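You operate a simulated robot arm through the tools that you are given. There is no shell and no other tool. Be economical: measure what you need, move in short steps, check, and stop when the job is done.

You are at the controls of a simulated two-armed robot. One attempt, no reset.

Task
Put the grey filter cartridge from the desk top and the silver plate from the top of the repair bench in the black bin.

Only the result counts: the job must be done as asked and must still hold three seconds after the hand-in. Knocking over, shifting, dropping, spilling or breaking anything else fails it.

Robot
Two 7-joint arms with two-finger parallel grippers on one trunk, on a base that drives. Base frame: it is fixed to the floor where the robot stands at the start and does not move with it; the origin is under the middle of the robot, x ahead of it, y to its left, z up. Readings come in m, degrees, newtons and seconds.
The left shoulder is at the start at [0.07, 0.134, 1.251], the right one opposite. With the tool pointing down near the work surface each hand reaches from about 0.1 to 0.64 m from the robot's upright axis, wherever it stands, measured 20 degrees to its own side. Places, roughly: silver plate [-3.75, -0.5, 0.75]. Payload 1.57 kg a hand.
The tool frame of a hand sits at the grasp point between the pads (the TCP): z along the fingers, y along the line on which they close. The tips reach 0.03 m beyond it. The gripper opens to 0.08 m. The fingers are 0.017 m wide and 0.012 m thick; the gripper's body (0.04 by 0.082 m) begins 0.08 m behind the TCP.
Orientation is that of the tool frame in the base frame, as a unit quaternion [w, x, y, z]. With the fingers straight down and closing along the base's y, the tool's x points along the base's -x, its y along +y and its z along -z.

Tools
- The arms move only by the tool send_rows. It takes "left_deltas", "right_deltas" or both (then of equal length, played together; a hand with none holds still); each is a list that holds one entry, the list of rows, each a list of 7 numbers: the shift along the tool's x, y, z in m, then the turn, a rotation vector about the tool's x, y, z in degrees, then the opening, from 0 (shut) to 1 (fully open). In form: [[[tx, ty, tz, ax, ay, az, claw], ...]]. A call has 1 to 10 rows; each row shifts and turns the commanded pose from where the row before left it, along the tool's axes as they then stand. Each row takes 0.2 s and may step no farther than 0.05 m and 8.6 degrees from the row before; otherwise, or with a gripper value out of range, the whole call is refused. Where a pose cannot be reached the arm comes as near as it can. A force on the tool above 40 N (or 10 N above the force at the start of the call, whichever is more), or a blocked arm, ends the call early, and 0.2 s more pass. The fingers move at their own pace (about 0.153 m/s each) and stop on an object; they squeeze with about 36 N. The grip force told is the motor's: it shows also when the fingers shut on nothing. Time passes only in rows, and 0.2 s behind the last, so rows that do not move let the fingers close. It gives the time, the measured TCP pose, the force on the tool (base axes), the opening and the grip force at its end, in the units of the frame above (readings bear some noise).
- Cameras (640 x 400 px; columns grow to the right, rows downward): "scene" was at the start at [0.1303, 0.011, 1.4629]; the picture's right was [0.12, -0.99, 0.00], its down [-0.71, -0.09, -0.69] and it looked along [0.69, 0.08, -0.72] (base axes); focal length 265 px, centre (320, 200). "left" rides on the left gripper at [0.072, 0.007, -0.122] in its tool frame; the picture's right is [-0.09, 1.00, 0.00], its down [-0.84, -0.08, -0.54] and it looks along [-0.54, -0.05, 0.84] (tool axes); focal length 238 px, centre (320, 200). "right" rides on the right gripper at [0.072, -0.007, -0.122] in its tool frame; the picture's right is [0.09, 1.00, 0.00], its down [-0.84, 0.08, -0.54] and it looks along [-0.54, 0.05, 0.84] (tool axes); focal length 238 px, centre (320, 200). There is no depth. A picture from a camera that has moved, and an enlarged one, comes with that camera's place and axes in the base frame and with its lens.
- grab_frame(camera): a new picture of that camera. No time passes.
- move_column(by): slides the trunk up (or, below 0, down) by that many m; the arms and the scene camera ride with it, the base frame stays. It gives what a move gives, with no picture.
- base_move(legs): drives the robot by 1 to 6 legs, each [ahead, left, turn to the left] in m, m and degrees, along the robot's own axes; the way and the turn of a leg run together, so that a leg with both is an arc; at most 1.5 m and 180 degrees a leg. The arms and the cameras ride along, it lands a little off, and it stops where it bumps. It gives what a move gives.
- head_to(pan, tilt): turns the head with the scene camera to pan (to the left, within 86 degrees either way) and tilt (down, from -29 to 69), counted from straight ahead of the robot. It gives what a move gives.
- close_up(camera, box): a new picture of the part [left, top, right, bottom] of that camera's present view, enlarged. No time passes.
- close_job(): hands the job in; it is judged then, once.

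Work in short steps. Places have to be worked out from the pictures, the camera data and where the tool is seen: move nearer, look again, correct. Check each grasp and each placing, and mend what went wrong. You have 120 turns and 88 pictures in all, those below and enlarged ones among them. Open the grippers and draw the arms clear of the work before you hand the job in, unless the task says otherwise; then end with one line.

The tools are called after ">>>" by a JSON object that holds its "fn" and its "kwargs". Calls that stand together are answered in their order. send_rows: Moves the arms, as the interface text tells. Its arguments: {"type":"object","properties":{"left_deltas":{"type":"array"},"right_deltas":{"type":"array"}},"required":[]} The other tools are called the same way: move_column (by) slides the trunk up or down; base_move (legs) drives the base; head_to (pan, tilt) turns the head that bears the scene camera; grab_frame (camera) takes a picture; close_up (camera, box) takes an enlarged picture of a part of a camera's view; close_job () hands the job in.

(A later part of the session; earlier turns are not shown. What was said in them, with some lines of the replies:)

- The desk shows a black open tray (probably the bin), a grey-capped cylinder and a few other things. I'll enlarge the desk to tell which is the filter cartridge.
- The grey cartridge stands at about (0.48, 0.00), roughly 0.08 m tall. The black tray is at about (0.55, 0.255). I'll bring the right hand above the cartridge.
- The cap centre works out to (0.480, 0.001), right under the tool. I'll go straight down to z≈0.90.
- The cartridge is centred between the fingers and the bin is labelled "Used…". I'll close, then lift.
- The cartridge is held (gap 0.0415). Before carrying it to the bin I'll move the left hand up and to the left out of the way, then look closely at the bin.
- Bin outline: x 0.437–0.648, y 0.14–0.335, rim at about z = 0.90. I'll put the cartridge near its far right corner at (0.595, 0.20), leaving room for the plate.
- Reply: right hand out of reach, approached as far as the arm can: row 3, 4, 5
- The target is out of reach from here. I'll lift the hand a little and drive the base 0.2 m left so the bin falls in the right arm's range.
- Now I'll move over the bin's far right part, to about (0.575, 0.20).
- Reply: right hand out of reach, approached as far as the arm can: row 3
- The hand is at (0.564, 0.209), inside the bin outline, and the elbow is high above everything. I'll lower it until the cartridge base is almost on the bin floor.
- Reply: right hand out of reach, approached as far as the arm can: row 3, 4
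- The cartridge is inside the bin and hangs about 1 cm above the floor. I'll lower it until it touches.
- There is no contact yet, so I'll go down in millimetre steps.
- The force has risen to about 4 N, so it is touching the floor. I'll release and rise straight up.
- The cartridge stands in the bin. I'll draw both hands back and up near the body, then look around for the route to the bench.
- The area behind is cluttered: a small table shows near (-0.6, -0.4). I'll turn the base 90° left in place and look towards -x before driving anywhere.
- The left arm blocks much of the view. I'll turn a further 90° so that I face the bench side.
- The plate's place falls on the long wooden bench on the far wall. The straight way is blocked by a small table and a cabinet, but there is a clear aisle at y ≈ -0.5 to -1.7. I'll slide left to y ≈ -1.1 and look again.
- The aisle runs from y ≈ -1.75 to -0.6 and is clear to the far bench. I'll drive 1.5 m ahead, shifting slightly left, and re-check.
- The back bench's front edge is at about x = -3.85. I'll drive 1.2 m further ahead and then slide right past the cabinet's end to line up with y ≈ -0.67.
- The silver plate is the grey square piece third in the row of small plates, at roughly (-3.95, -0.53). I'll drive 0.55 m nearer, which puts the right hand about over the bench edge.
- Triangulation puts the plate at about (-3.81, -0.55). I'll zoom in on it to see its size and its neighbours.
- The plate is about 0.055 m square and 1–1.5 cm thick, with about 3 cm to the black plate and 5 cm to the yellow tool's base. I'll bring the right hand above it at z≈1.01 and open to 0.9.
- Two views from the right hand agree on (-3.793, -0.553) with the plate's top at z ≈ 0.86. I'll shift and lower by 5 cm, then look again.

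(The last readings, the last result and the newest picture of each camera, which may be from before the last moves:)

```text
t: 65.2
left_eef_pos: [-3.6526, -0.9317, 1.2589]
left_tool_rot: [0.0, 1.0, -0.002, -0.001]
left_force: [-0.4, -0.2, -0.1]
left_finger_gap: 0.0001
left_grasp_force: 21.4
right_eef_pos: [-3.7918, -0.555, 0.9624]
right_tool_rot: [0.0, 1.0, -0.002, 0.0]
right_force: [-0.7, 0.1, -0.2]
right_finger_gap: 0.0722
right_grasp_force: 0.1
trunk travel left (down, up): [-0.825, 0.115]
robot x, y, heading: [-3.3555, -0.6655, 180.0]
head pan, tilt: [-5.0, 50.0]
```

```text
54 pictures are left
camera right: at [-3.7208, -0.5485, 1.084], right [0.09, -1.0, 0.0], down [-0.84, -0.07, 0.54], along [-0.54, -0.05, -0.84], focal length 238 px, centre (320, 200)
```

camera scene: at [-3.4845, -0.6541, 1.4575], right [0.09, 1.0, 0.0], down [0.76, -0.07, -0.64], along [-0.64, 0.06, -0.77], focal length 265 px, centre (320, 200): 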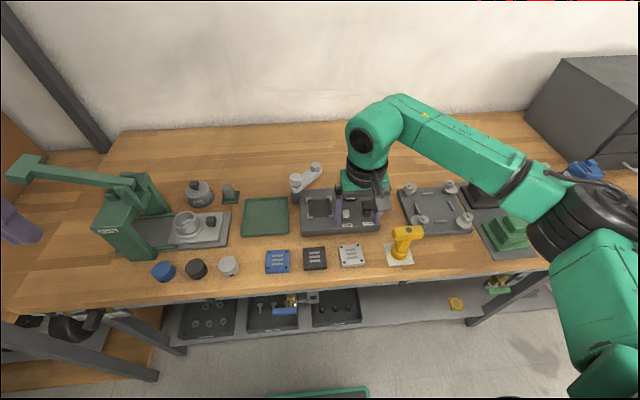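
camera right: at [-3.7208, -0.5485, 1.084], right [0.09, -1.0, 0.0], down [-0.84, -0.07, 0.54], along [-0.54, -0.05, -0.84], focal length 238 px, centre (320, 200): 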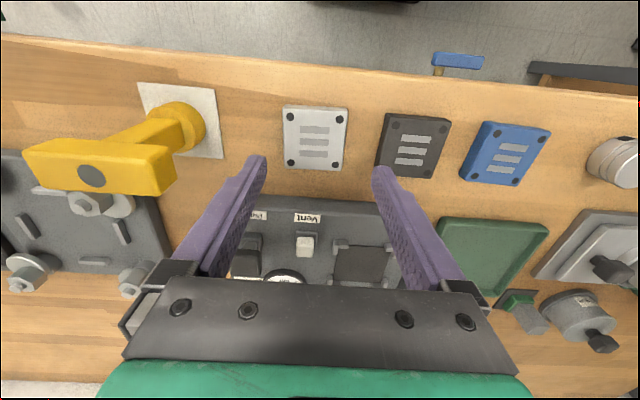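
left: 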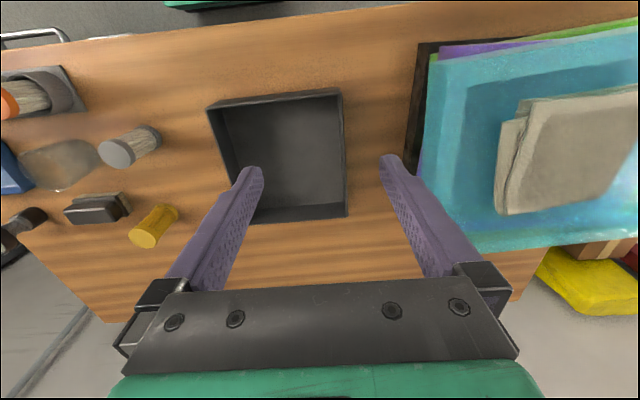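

The estimate holds at about (-3.793, -0.551). I'll go down another 4 cm, leaving the tips above the plate, and check.

>>> {"fn": "send_rows", "kwargs": {"right_deltas": [[[0.001, -0.002, 0.02, 0, 0, 0, 0.9], [0, -0.002, 0.02, 0, 0, 0, 0.9], [0, 0, 0, 0, 0, 0, 0.9]]]}}

>>> {"fn": "grab_frame", "kwargs": {"camera": "right"}}

>>> {"fn": "close_up", "kwargs": {"camera": "scene", "box": [280, 170, 440, 280]}}

```text
t: 66.0
left_eef_pos: [-3.6521, -0.9307, 1.2583]
left_tool_rot: [0.0, 1.0, -0.001, -0.002]
left_force: [0.4, -0.1, 0.8]
left_finger_gap: 0.0
left_grasp_force: 21.3
right_eef_pos: [-3.7917, -0.551, 0.9191]
right_tool_rot: [0.0, 1.0, -0.003, 0.0]
right_force: [-0.5, 0.3, 0.4]
right_finger_gap: 0.0722
right_grasp_force: 0.0
trunk travel left (down, up): [-0.825, 0.115]
robot x, y, heading: [-3.3595, -0.6591, 179.8]
head pan, tilt: [-5.0, 50.0]
```

```text
53 pictures are left
camera right: at [-3.7193, -0.5446, 1.0417], right [0.09, -1.0, 0.0], down [-0.84, -0.07, 0.54], along [-0.54, -0.05, -0.84], focal length 238 px, centre (320, 200)
```

right: 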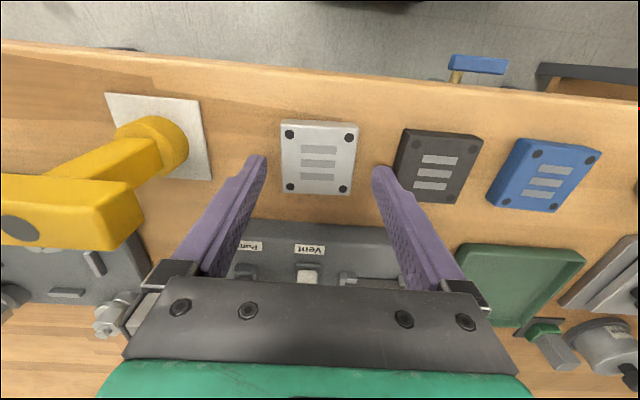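

```text
3.64 times, centred on (360, 225) of scene
camera zoom: at [-3.4852, -0.6544, 1.4575], right [0.09, 1.0, 0.0], down [0.76, -0.07, -0.64], along [-0.64, 0.06, -0.77], focal length 964 px, centre (174, 109)
```

zoom: 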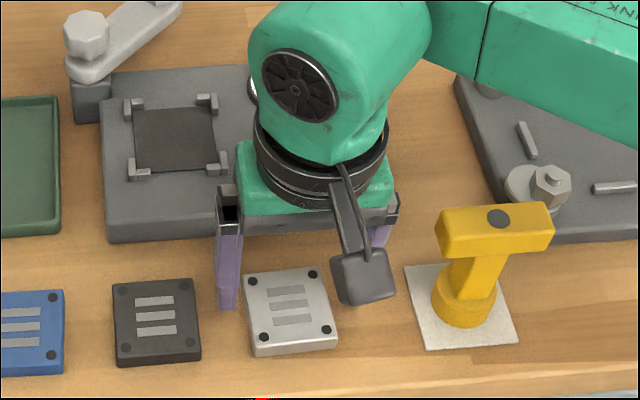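

The plate is centred between the fingers in y, and its top is at about z 0.86–0.87. I'll continue down 2 cm with a small shift forward and check again.

>>> {"fn": "send_rows", "kwargs": {"right_deltas": [[[-0.003, 0, 0.01, 0, 0, 0, 0.9], [0, 0, 0.01, 0, 0, 0, 0.9], [0, 0, 0, 0, 0, 0, 0.9]]]}}

>>> {"fn": "close_up", "kwargs": {"camera": "right", "box": [160, 80, 480, 280]}}

>>> {"fn": "close_up", "kwargs": {"camera": "scene", "box": [280, 170, 440, 280]}}

```text
t: 66.8
left_eef_pos: [-3.6522, -0.9319, 1.2585]
left_tool_rot: [0.0, 1.0, -0.002, -0.001]
left_force: [-0.3, -0.3, -0.7]
left_finger_gap: 0.0
left_grasp_force: 21.2
right_eef_pos: [-3.7947, -0.5527, 0.9007]
right_tool_rot: [-0.001, 1.0, -0.002, 0.0]
right_force: [-0.6, 0.0, -0.3]
right_finger_gap: 0.0722
right_grasp_force: 0.0
trunk travel left (down, up): [-0.825, 0.115]
robot x, y, heading: [-3.3591, -0.6642, 179.6]
head pan, tilt: [-5.0, 50.0]
```

```text
2.00 times, centred on (320, 180) of right
camera zoom: at [-3.7227, -0.5454, 1.0225], right [0.09, -1.0, 0.0], down [-0.84, -0.07, 0.54], along [-0.54, -0.05, -0.84], focal length 477 px, centre (320, 240)
```

zoom: 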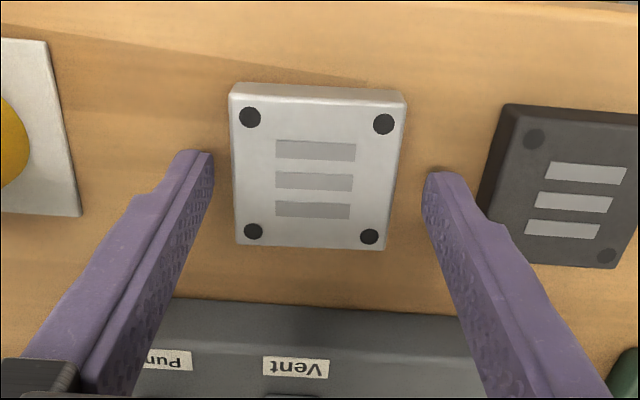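

```text
3.64 times, centred on (360, 225) of scene
camera zoom: at [-3.4851, -0.6542, 1.4575], right [0.09, 1.0, 0.0], down [0.76, -0.07, -0.64], along [-0.64, 0.06, -0.77], focal length 964 px, centre (174, 109)
```

zoom: 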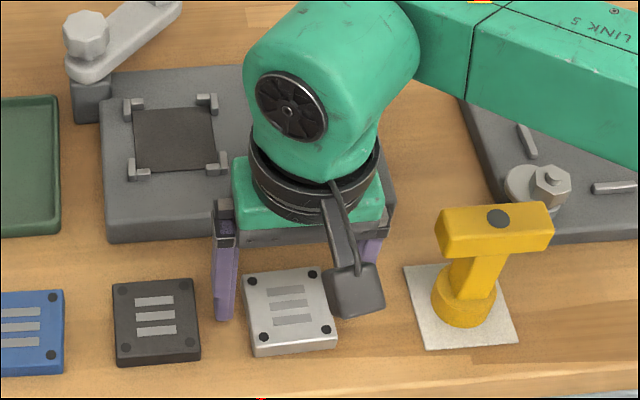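

The fingers straddle the plate with similar gaps on both sides, and the tips look about 1 cm above the bench. I'll creep down in small steps and watch the force.

>>> {"fn": "send_rows", "kwargs": {"right_deltas": [[[0, 0, 0.004, 0, 0, 0, 0.9], [0, 0, 0.004, 0, 0, 0, 0.9], [0, 0, 0, 0, 0, 0, 0.9]]]}}

>>> {"fn": "close_up", "kwargs": {"camera": "right", "box": [160, 80, 480, 280]}}

>>> {"fn": "close_up", "kwargs": {"camera": "scene", "box": [320, 215, 400, 275]}}

```text
t: 67.6
left_eef_pos: [-3.6514, -0.9312, 1.2584]
left_tool_rot: [0.001, 1.0, -0.002, 0.0]
left_force: [0.6, -0.3, -0.5]
left_finger_gap: 0.0001
left_grasp_force: 21.5
right_eef_pos: [-3.7952, -0.5521, 0.8927]
right_tool_rot: [0.0, 1.0, -0.002, -0.001]
right_force: [-0.1, -0.1, 0.6]
right_finger_gap: 0.072
right_grasp_force: 0.1
trunk travel left (down, up): [-0.825, 0.115]
robot x, y, heading: [-3.356, -0.6614, 180.0]
head pan, tilt: [-5.0, 50.0]
```

```text
2.00 times, centred on (320, 180) of right
camera zoom: at [-3.7233, -0.5452, 1.0151], right [0.09, -1.0, 0.0], down [-0.84, -0.07, 0.54], along [-0.54, -0.05, -0.84], focal length 477 px, centre (320, 240)
```

zoom: 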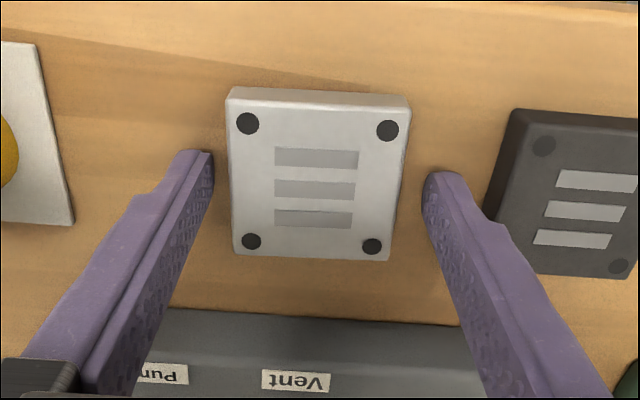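

```text
6.67 times, centred on (360, 245) of scene
camera zoom: at [-3.4853, -0.6543, 1.4574], right [0.09, 1.0, 0.0], down [0.76, -0.07, -0.64], along [-0.64, 0.06, -0.77], focal length 1767 px, centre (53, -100)
```

zoom: 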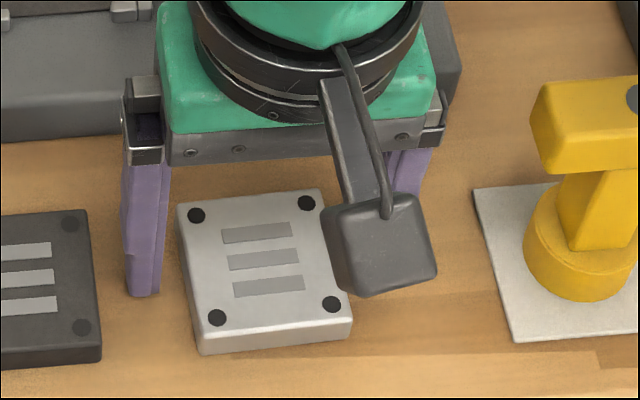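

There is no contact yet. I'll keep creeping down in small steps.

>>> {"fn": "send_rows", "kwargs": {"right_deltas": [[[0, 0, 0.003, 0, 0, 0, 0.9], [0, 0, 0.003, 0, 0, 0, 0.9], [0, 0, 0, 0, 0, 0, 0.9]]]}}

>>> {"fn": "close_up", "kwargs": {"camera": "scene", "box": [320, 215, 400, 275]}}

```text
t: 68.4
left_eef_pos: [-3.6502, -0.9324, 1.2596]
left_tool_rot: [-0.001, 1.0, -0.001, -0.002]
left_force: [-0.3, -0.1, 0.7]
left_finger_gap: 0.0002
left_grasp_force: 21.4
right_eef_pos: [-3.795, -0.5525, 0.889]
right_tool_rot: [0.0, 1.0, -0.003, -0.003]
right_force: [-1.0, 2.5, 22.0]
right_finger_gap: 0.0741
right_grasp_force: 0.8
trunk travel left (down, up): [-0.825, 0.115]
robot x, y, heading: [-3.356, -0.6609, 179.8]
head pan, tilt: [-5.0, 50.0]
```

```text
6.67 times, centred on (360, 245) of scene
camera zoom: at [-3.4818, -0.655, 1.4581], right [0.09, 1.0, 0.0], down [0.76, -0.07, -0.64], along [-0.64, 0.06, -0.76], focal length 1767 px, centre (53, -100)
```

zoom: 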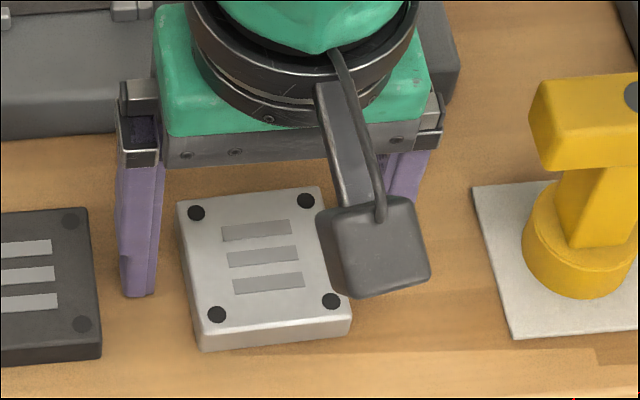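

The tips are touching the bench (22 N), so its surface is at about z = 0.86. I'll back off 4 mm and close on the plate.

>>> {"fn": "send_rows", "kwargs": {"right_deltas": [[[0, 0, -0.0045, 0, 0, 0, 0.9], [0, 0, 0, 0, 0, 0, 0.8], [0, 0, 0, 0, 0, 0, 0.6], [0, 0, 0, 0, 0, 0, 0], [0, 0, 0, 0, 0, 0, 0], [0, 0, 0, 0, 0, 0, 0]]]}}

>>> {"fn": "close_up", "kwargs": {"camera": "right", "box": [160, 80, 480, 280]}}

```text
t: 69.8
left_eef_pos: [-3.6525, -0.9317, 1.2593]
left_tool_rot: [0.0, 1.0, -0.001, 0.0]
left_force: [0.4, 0.0, -0.3]
left_finger_gap: 0.0
left_grasp_force: 21.1
right_eef_pos: [-3.7969, -0.5513, 0.8918]
right_tool_rot: [0.0, 1.0, -0.003, 0.0]
right_force: [-0.5, 0.0, -0.5]
right_finger_gap: 0.0552
right_grasp_force: 35.6
trunk travel left (down, up): [-0.825, 0.115]
robot x, y, heading: [-3.3562, -0.6614, 179.9]
head pan, tilt: [-5.0, 50.0]
```

```text
2.00 times, centred on (320, 180) of right
camera zoom: at [-3.7246, -0.5453, 1.0142], right [0.09, -1.0, 0.0], down [-0.84, -0.07, 0.54], along [-0.54, -0.05, -0.84], focal length 477 px, centre (320, 240)
```

zoom: 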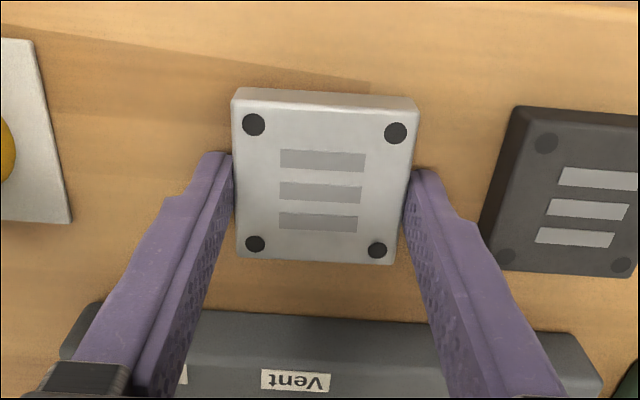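

The plate is gripped (gap 0.055, 36 N). I'll lift slowly straight up.

>>> {"fn": "send_rows", "kwargs": {"right_deltas": [[[0, 0, -0.01, 0, 0, 0, 0], [0, 0, -0.02, 0, 0, 0, 0], [0, 0, -0.03, 0, 0, 0, 0], [0, 0, -0.04, 0, 0, 0, 0], [0, 0, -0.04, 0, 0, 0, 0], [0, 0, -0.04, 0, 0, 0, 0], [0, 0, -0.04, 0, 0, 0, 0], [0, 0, -0.04, 0, 0, 0, 0], [0, 0, 0, 0, 0, 0, 0]]]}}

>>> {"fn": "grab_frame", "kwargs": {"camera": "right"}}

```text
t: 71.8
left_eef_pos: [-3.6536, -0.9316, 1.2591]
left_tool_rot: [0.001, 1.0, -0.001, 0.001]
left_force: [0.6, 0.1, -0.5]
left_finger_gap: 0.0001
left_grasp_force: 21.3
right_eef_pos: [-3.7964, -0.5502, 1.1501]
right_tool_rot: [0.0, 1.0, -0.002, 0.0]
right_force: [-0.6, -0.1, -1.3]
right_finger_gap: 0.0556
right_grasp_force: 36.3
trunk travel left (down, up): [-0.825, 0.115]
robot x, y, heading: [-3.3575, -0.661, 179.8]
head pan, tilt: [-5.0, 50.0]
```

```text
45 pictures are left
camera right: at [-3.7241, -0.5427, 1.2734], right [0.09, -1.0, 0.0], down [-0.84, -0.07, 0.54], along [-0.54, -0.05, -0.84], focal length 238 px, centre (320, 200)
```

right: 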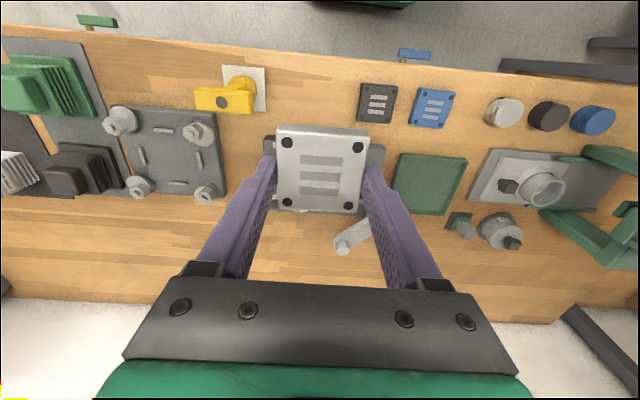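

The plate is lifted securely and the bench is undisturbed. I'll draw the hand in near the body before driving back along the same route.

>>> {"fn": "send_rows", "kwargs": {"right_deltas": [[[0.03, -0.01, -0.01, 0, 0, 0, 0], [0.03, -0.01, -0.01, 0, 0, 0, 0], [0.035, -0.01, -0.01, 0, 0, 0, 0], [0.035, -0.01, -0.01, 0, 0, 0, 0], [0, 0, 0, 0, 0, 0, 0]]]}}

>>> {"fn": "base_move", "kwargs": {"legs": [[-0.55, 0, 0], [0, 0.5, 0]]}}

```text
t: 73.0
left_eef_pos: [-3.6523, -0.9323, 1.2585]
left_tool_rot: [0.0, 1.0, -0.002, 0.0]
left_force: [0.1, -0.7, -0.3]
left_finger_gap: 0.0001
left_grasp_force: 21.2
right_eef_pos: [-3.6675, -0.5132, 1.1918]
right_tool_rot: [-0.001, 1.0, -0.003, 0.0]
right_force: [0.2, -0.3, -1.6]
right_finger_gap: 0.0554
right_grasp_force: 36.2
trunk travel left (down, up): [-0.825, 0.115]
robot x, y, heading: [-3.3608, -0.6629, 180.1]
head pan, tilt: [-5.0, 50.0]
```

```text
t: 78.7
left_eef_pos: [-3.1131, -1.4243, 1.2589]
left_tool_rot: [0.001, 1.0, -0.009, -0.001]
left_force: [-0.5, 0.3, -0.2]
left_finger_gap: 0.0
left_grasp_force: 21.3
right_eef_pos: [-3.1226, -1.0064, 1.1907]
right_tool_rot: [0.001, 1.0, -0.008, 0.0]
right_force: [-0.4, 0.1, -0.7]
right_finger_gap: 0.0555
right_grasp_force: 36.4
trunk travel left (down, up): [-0.825, 0.115]
robot x, y, heading: [-2.8169, -1.1583, 179.0]
head pan, tilt: [-5.0, 50.0]
```

I'm back in the aisle at y = -1.16. I'll correct the heading by 1° and reverse 1.4 m.

>>> {"fn": "base_move", "kwargs": {"legs": [[0, 0, 1], [-1.4, 0, 0]]}}

```text
t: 85.8
left_eef_pos: [-1.7479, -1.4238, 1.2586]
left_tool_rot: [0.0, 1.0, 0.009, 0.0]
left_force: [-0.4, 0.9, -0.3]
left_finger_gap: 0.0
left_grasp_force: 21.3
right_eef_pos: [-1.7687, -1.0048, 1.1924]
right_tool_rot: [0.0, 1.0, 0.008, 0.0]
right_force: [-0.7, -0.5, -1.2]
right_finger_gap: 0.0553
right_grasp_force: 36.3
trunk travel left (down, up): [-0.825, 0.115]
robot x, y, heading: [-1.4571, -1.1513, -178.9]
head pan, tilt: [-5.0, 50.0]
```

The heading overshot slightly. I'll correct it and reverse the remaining 1.44 m.

>>> {"fn": "base_move", "kwargs": {"legs": [[0, 0, -1], [-1.44, 0, 0]]}}

```text
t: 93.4
left_eef_pos: [-0.2985, -1.4299, 1.258]
left_tool_rot: [0.0, 1.0, -0.011, -0.001]
left_force: [0.4, 0.5, -0.3]
left_finger_gap: 0.0
left_grasp_force: 21.5
right_eef_pos: [-0.305, -1.0099, 1.191]
right_tool_rot: [0.001, 1.0, -0.011, 0.0]
right_force: [-0.3, -0.3, -0.8]
right_finger_gap: 0.0554
right_grasp_force: 35.9
trunk travel left (down, up): [-0.825, 0.115]
robot x, y, heading: [0.001, -1.165, 178.5]
head pan, tilt: [-5.0, 50.0]
```

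Now I'll correct the heading, slide right back to y ≈ 0.2 and turn right 180° on the spot where turning worked before.

>>> {"fn": "base_move", "kwargs": {"legs": [[0, 0, 1.2], [0, -1.36, 0]]}}

>>> {"fn": "base_move", "kwargs": {"legs": [[0, 0, -90], [0, 0, -90]]}}

>>> {"fn": "head_to", "kwargs": {"pan": 0, "tilt": 46}}

>>> {"fn": "grab_frame", "kwargs": {"camera": "scene"}}

```text
t: 100.3
left_eef_pos: [-0.2867, -0.1206, 1.2583]
left_tool_rot: [0.0, 1.0, -0.005, 0.0]
left_force: [-0.1, 0.0, -0.1]
left_finger_gap: 0.0001
left_grasp_force: 21.6
right_eef_pos: [-0.2998, 0.2969, 1.191]
right_tool_rot: [0.001, 1.0, -0.006, 0.001]
right_force: [-0.1, -0.3, -1.7]
right_finger_gap: 0.0551
right_grasp_force: 35.7
trunk travel left (down, up): [-0.825, 0.115]
robot x, y, heading: [0.0116, 0.1466, 179.3]
head pan, tilt: [-5.0, 50.0]
```

```text
t: 108.4
left_eef_pos: [0.3084, 0.4083, 1.2581]
left_tool_rot: [0.0, 0.014, 1.0, 0.0]
left_force: [-0.3, 0.0, -0.6]
left_finger_gap: 0.0
left_grasp_force: 21.1
right_eef_pos: [0.3138, -0.0122, 1.1909]
right_tool_rot: [0.001, 0.015, 1.0, 0.0]
right_force: [0.5, -0.1, -1.7]
right_finger_gap: 0.0553
right_grasp_force: 35.2
trunk travel left (down, up): [-0.825, 0.115]
robot x, y, heading: [0.0058, 0.1431, -1.5]
head pan, tilt: [-5.0, 50.0]
```

```text
t: 109.1
left_eef_pos: [0.3106, 0.4074, 1.2584]
left_tool_rot: [0.0, 0.013, 1.0, 0.0]
left_force: [0.0, -0.6, 0.2]
left_finger_gap: 0.0
left_grasp_force: 21.6
right_eef_pos: [0.3133, -0.0106, 1.191]
right_tool_rot: [0.0, 0.015, 1.0, -0.001]
right_force: [-0.2, 0.8, -2.6]
right_finger_gap: 0.0551
right_grasp_force: 36.3
trunk travel left (down, up): [-0.825, 0.115]
robot x, y, heading: [0.0122, 0.1483, -1.7]
head pan, tilt: [0.0, 46.0]
```

```text
44 pictures are left
camera scene: at [0.1398, 0.1436, 1.4629], right [-0.03, -1.0, 0.0], down [-0.72, 0.02, -0.69], along [0.69, -0.02, -0.72], focal length 265 px, centre (320, 200)
```

scene: 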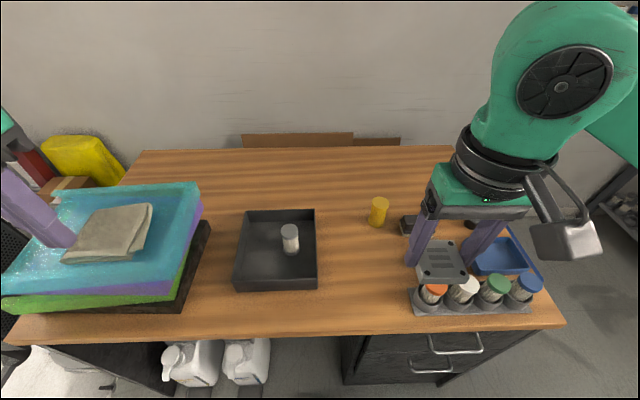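

The bin and cartridge are unchanged. I'll slide the base 0.2 m left and square the heading, so that the bin's near part is comfortably in the right arm's reach.

>>> {"fn": "base_move", "kwargs": {"legs": [[0, 0.2, 1.6]]}}

>>> {"fn": "grab_frame", "kwargs": {"camera": "scene"}}

```text
t: 110.7
left_eef_pos: [0.3032, 0.6095, 1.2597]
left_tool_rot: [0.0, -0.001, 1.0, 0.001]
left_force: [-0.3, -0.2, 0.9]
left_finger_gap: 0.0001
left_grasp_force: 21.1
right_eef_pos: [0.3218, 0.1898, 1.1901]
right_tool_rot: [0.0, 0.0, 1.0, 0.002]
right_force: [0.0, -0.5, -2.3]
right_finger_gap: 0.0552
right_grasp_force: 35.9
trunk travel left (down, up): [-0.825, 0.115]
robot x, y, heading: [0.0127, 0.3425, 0.0]
head pan, tilt: [0.0, 46.0]
```

```text
43 pictures are left
camera scene: at [0.1425, 0.3397, 1.4629], right [0.0, -1.0, 0.0], down [-0.72, 0.0, -0.69], along [0.69, 0.0, -0.72], focal length 265 px, centre (320, 200)
```

scene: 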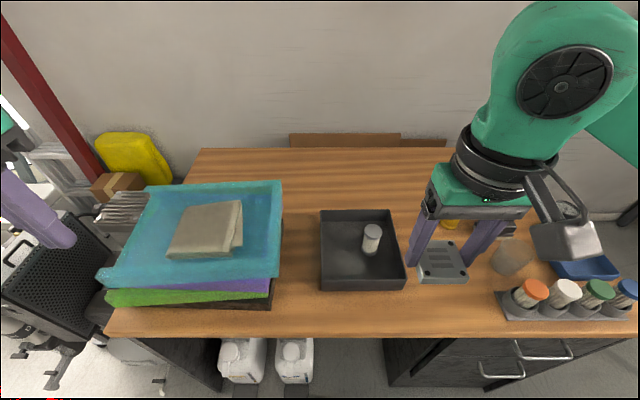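

Now I'll move the plate over the bin's near half, to (0.485, 0.24).

>>> {"fn": "send_rows", "kwargs": {"right_deltas": [[[-0.033, 0.01, 0.03, 0, 0, 0, 0], [-0.033, 0.01, 0.03, 0, 0, 0, 0], [-0.033, 0.01, 0.03, 0, 0, 0, 0], [-0.033, 0.01, 0.03, 0, 0, 0, 0], [-0.031, 0.01, 0.03, 0, 0, 0, 0], [0, 0, 0, 0, 0, 0, 0]]]}}

>>> {"fn": "grab_frame", "kwargs": {"camera": "right"}}

>>> {"fn": "close_up", "kwargs": {"camera": "scene", "box": [280, 160, 480, 310]}}

```text
t: 112.1
left_eef_pos: [0.3028, 0.6135, 1.2591]
left_tool_rot: [0.002, -0.001, 1.0, 0.0]
left_force: [-0.9, 0.8, 0.4]
left_finger_gap: 0.0
left_grasp_force: 21.0
right_eef_pos: [0.4818, 0.2426, 1.0406]
right_tool_rot: [0.001, 0.0, 1.0, 0.0]
right_force: [-1.0, -0.1, -1.3]
right_finger_gap: 0.0554
right_grasp_force: 36.6
trunk travel left (down, up): [-0.825, 0.115]
robot x, y, heading: [0.0103, 0.3447, 0.1]
head pan, tilt: [0.0, 46.0]
```

```text
42 pictures are left
camera right: at [0.4101, 0.2367, 1.1629], right [-0.09, 1.0, 0.0], down [0.84, 0.08, 0.54], along [0.54, 0.05, -0.84], focal length 238 px, centre (320, 200)
```

right: 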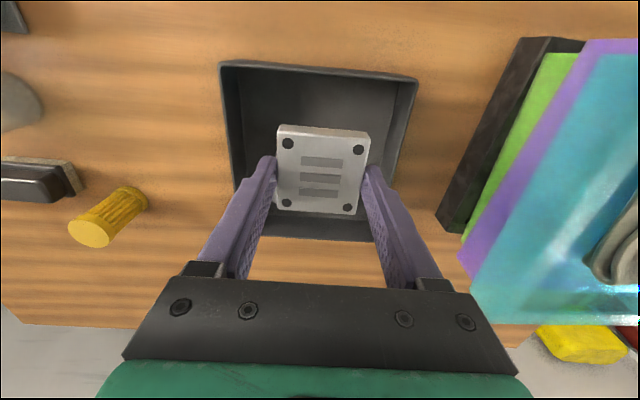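

```text
2.67 times, centred on (380, 235) of scene
camera zoom: at [0.1416, 0.3441, 1.463], right [0.0, -1.0, 0.0], down [-0.72, 0.0, -0.69], along [0.69, 0.0, -0.72], focal length 707 px, centre (160, 107)
```

zoom: 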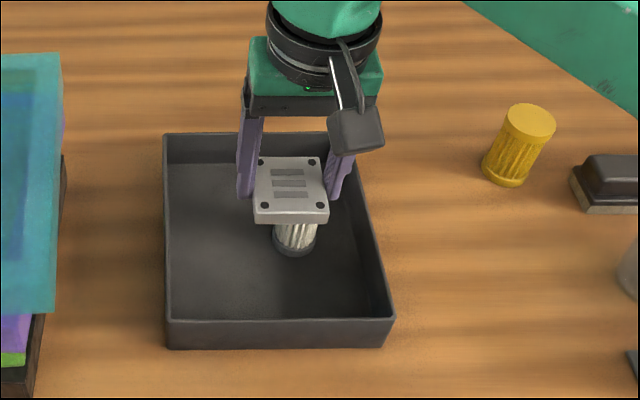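

The near inner wall is at x ≈ 0.435 and the cartridge's near side at about 0.513. I'll shift the plate to y ≈ 0.272 to clear the cartridge, then lower it to just above the rim.

>>> {"fn": "send_rows", "kwargs": {"right_deltas": [[[0.004, 0.03, 0, 0, 0, 0, 0], [0, 0, 0.04, 0, 0, 0, 0], [0, 0, 0.04, 0, 0, 0, 0], [0, 0, 0, 0, 0, 0, 0]]]}}

>>> {"fn": "grab_frame", "kwargs": {"camera": "right"}}

>>> {"fn": "close_up", "kwargs": {"camera": "scene", "box": [280, 160, 480, 310]}}

```text
t: 113.1
left_eef_pos: [0.3039, 0.6133, 1.2589]
left_tool_rot: [0.0, 0.0, 1.0, 0.0]
left_force: [0.4, 0.2, -0.4]
left_finger_gap: 0.0
left_grasp_force: 21.6
right_eef_pos: [0.4777, 0.2783, 0.9616]
right_tool_rot: [-0.001, 0.0, 1.0, 0.0]
right_force: [-0.1, -0.1, -1.5]
right_finger_gap: 0.0553
right_grasp_force: 36.0
trunk travel left (down, up): [-0.825, 0.115]
robot x, y, heading: [0.0133, 0.3425, 0.2]
head pan, tilt: [0.0, 46.0]
```

```text
40 pictures are left
camera right: at [0.4056, 0.2721, 1.0843], right [-0.09, 1.0, 0.0], down [0.84, 0.08, 0.54], along [0.54, 0.05, -0.84], focal length 238 px, centre (320, 200)
```

right: 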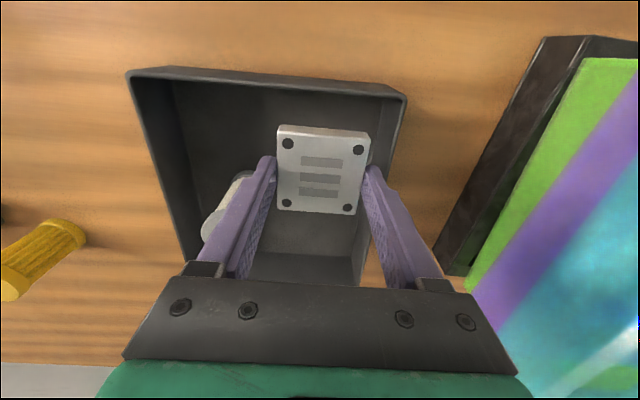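

```text
2.67 times, centred on (380, 235) of scene
camera zoom: at [0.1426, 0.345, 1.4629], right [0.0, -1.0, 0.0], down [-0.72, 0.0, -0.69], along [0.69, 0.0, -0.72], focal length 707 px, centre (160, 107)
```

zoom: 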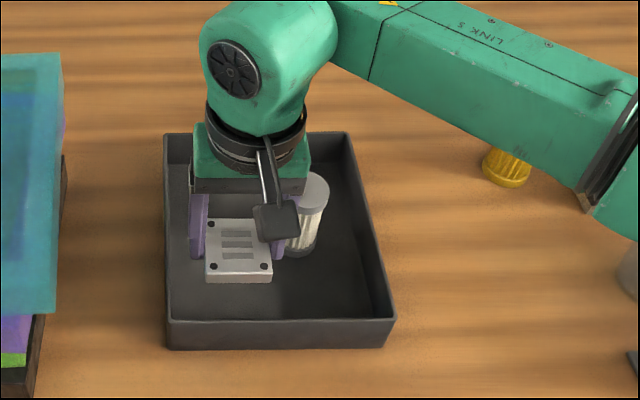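

Clearances are fine: about 1.3 cm to the left wall, and the cartridge is clear. I'll nudge 4 mm right and lower to near the bin floor.

>>> {"fn": "send_rows", "kwargs": {"right_deltas": [[[0, -0.004, 0.02, 0, 0, 0, 0], [0, 0, 0.025, 0, 0, 0, 0], [0, 0, 0.02, 0, 0, 0, 0], [0, 0, 0.007, 0, 0, 0, 0], [0, 0, 0, 0, 0, 0, 0]]]}}

>>> {"fn": "close_up", "kwargs": {"camera": "scene", "box": [280, 160, 480, 310]}}

```text
t: 114.3
left_eef_pos: [0.3033, 0.6128, 1.2585]
left_tool_rot: [0.0, -0.001, 1.0, 0.0]
left_force: [0.6, 0.7, 0.5]
left_finger_gap: 0.0
left_grasp_force: 21.6
right_eef_pos: [0.4799, 0.2699, 0.8902]
right_tool_rot: [-0.001, 0.001, 1.0, 0.0]
right_force: [0.3, 0.3, -1.3]
right_finger_gap: 0.0553
right_grasp_force: 36.0
trunk travel left (down, up): [-0.825, 0.115]
robot x, y, heading: [0.0077, 0.3394, 0.1]
head pan, tilt: [0.0, 46.0]
```

```text
2.67 times, centred on (380, 235) of scene
camera zoom: at [0.1426, 0.3442, 1.4629], right [0.0, -1.0, 0.0], down [-0.72, 0.0, -0.69], along [0.69, 0.0, -0.72], focal length 707 px, centre (160, 107)
```

zoom: 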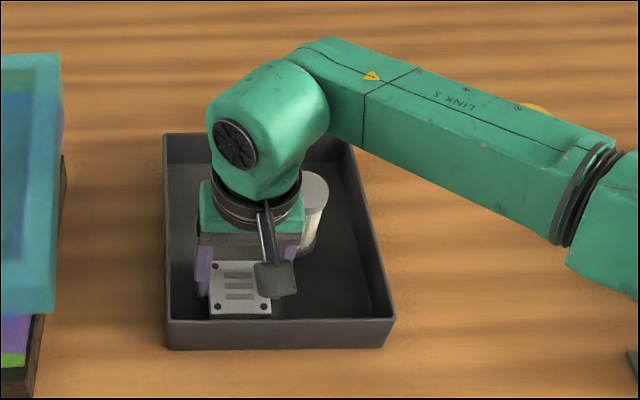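

The plate is just above the floor, inside the bin and clear of the cartridge. I'll lower a few more millimetres to contact.

>>> {"fn": "send_rows", "kwargs": {"right_deltas": [[[0, 0, 0.003, 0, 0, 0, 0], [0, 0, 0.003, 0, 0, 0, 0], [0, 0, 0, 0, 0, 0, 0]]]}}

```text
t: 115.1
left_eef_pos: [0.3043, 0.6136, 1.2592]
left_tool_rot: [0.0, 0.0, 1.0, 0.0]
left_force: [0.2, 0.4, -0.2]
left_finger_gap: 0.0
left_grasp_force: 21.2
right_eef_pos: [0.4796, 0.2713, 0.8818]
right_tool_rot: [0.001, 0.0, 1.0, 0.0]
right_force: [-0.2, 0.8, -1.2]
right_finger_gap: 0.0554
right_grasp_force: 36.3
trunk travel left (down, up): [-0.825, 0.115]
robot x, y, heading: [0.0109, 0.3407, -0.1]
head pan, tilt: [0.0, 46.0]
```

I'll go 2 mm further, release with a modest opening and rise straight up.

>>> {"fn": "send_rows", "kwargs": {"right_deltas": [[[0, 0, 0.002, 0, 0, 0, 0], [0, 0, 0, 0, 0, 0, 0.85], [0, 0, 0, 0, 0, 0, 0.85], [0, 0, -0.02, 0, 0, 0, 0.85], [0, 0, -0.04, 0, 0, 0, 0.85], [0, 0, -0.045, 0, 0, 0, 0.85], [0, 0, -0.045, 0, 0, 0, 0.85], [0, 0, -0.045, 0, 0, 0, 0.85], [0, 0, -0.045, 0, 0, 0, 0.85], [0, 0, 0, 0, 0, 0, 0.85]]]}}

>>> {"fn": "grab_frame", "kwargs": {"camera": "right"}}

```text
t: 117.3
left_eef_pos: [0.304, 0.6137, 1.2586]
left_tool_rot: [0.0, 0.0, 1.0, 0.001]
left_force: [0.2, -0.7, 0.4]
left_finger_gap: 0.0
left_grasp_force: 21.3
right_eef_pos: [0.4824, 0.2705, 1.1231]
right_tool_rot: [-0.001, -0.001, 1.0, 0.0]
right_force: [0.2, 0.0, 0.3]
right_finger_gap: 0.0681
right_grasp_force: 0.1
trunk travel left (down, up): [-0.825, 0.115]
robot x, y, heading: [0.0106, 0.3403, 0.1]
head pan, tilt: [0.0, 46.0]
```

```text
37 pictures are left
camera right: at [0.4098, 0.265, 1.2441], right [-0.09, 1.0, 0.0], down [0.84, 0.08, 0.54], along [0.54, 0.05, -0.84], focal length 238 px, centre (320, 200)
```

right: 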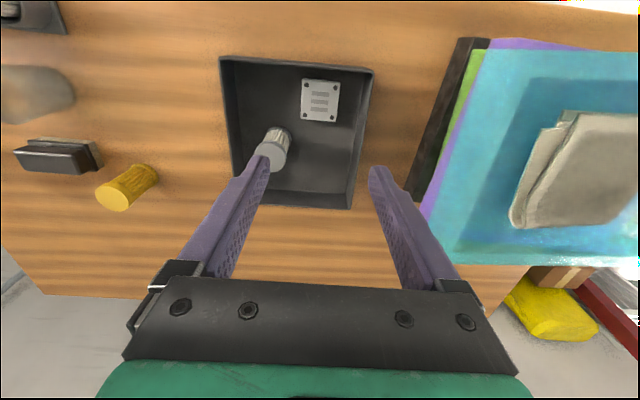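

The plate lies flat and the cartridge stands upright, both in the bin. I'll draw the right hand back, open both grippers and take a last look.

>>> {"fn": "send_rows", "kwargs": {"right_deltas": [[[0.035, -0.02, -0.02, 0, 0, 0, 1], [0.035, -0.02, -0.02, 0, 0, 0, 1], [0.035, -0.02, -0.02, 0, 0, 0, 1], [0.035, -0.02, 0, 0, 0, 0, 1], [0, 0, 0, 0, 0, 0, 1]]], "left_deltas": [[[0, 0, 0, 0, 0, 0, 1], [0, 0, 0, 0, 0, 0, 1], [0, 0, 0, 0, 0, 0, 1], [0, 0, 0, 0, 0, 0, 1], [0, 0, 0, 0, 0, 0, 1]]]}}

>>> {"fn": "grab_frame", "kwargs": {"camera": "scene"}}

```text
t: 118.5
left_eef_pos: [0.304, 0.6131, 1.2592]
left_tool_rot: [0.0, 0.0, 1.0, 0.0]
left_force: [0.0, -0.3, -0.2]
left_finger_gap: 0.0801
left_grasp_force: 0.1
right_eef_pos: [0.3404, 0.1901, 1.1799]
right_tool_rot: [-0.001, 0.001, 1.0, 0.0]
right_force: [0.1, -0.3, -0.6]
right_finger_gap: 0.0799
right_grasp_force: 0.0
trunk travel left (down, up): [-0.825, 0.115]
robot x, y, heading: [0.0123, 0.339, -0.0]
head pan, tilt: [0.0, 46.0]
```

```text
36 pictures are left
camera scene: at [0.1428, 0.3444, 1.4629], right [0.0, -1.0, 0.0], down [-0.72, 0.0, -0.69], along [0.69, 0.0, -0.72], focal length 265 px, centre (320, 200)
```

scene: 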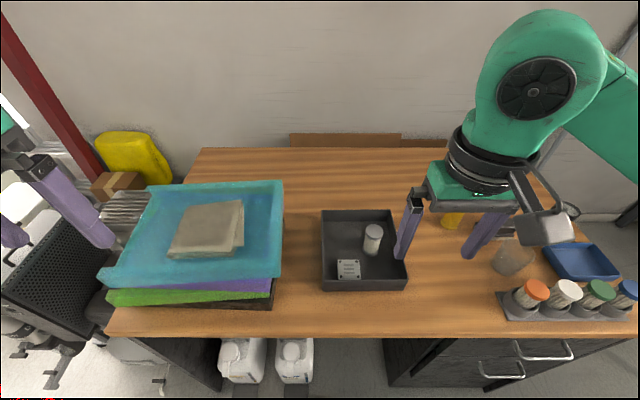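

Both objects are in the bin, the rest of the desk looks undisturbed, and the arms are clear with the grippers open. I'll hand in.

>>> {"fn": "close_job", "kwargs": {}}

```text
The job is handed in.
```

The grey filter cartridge and the silver plate are both in the black bin, and the last pictures show nothing else disturbed.
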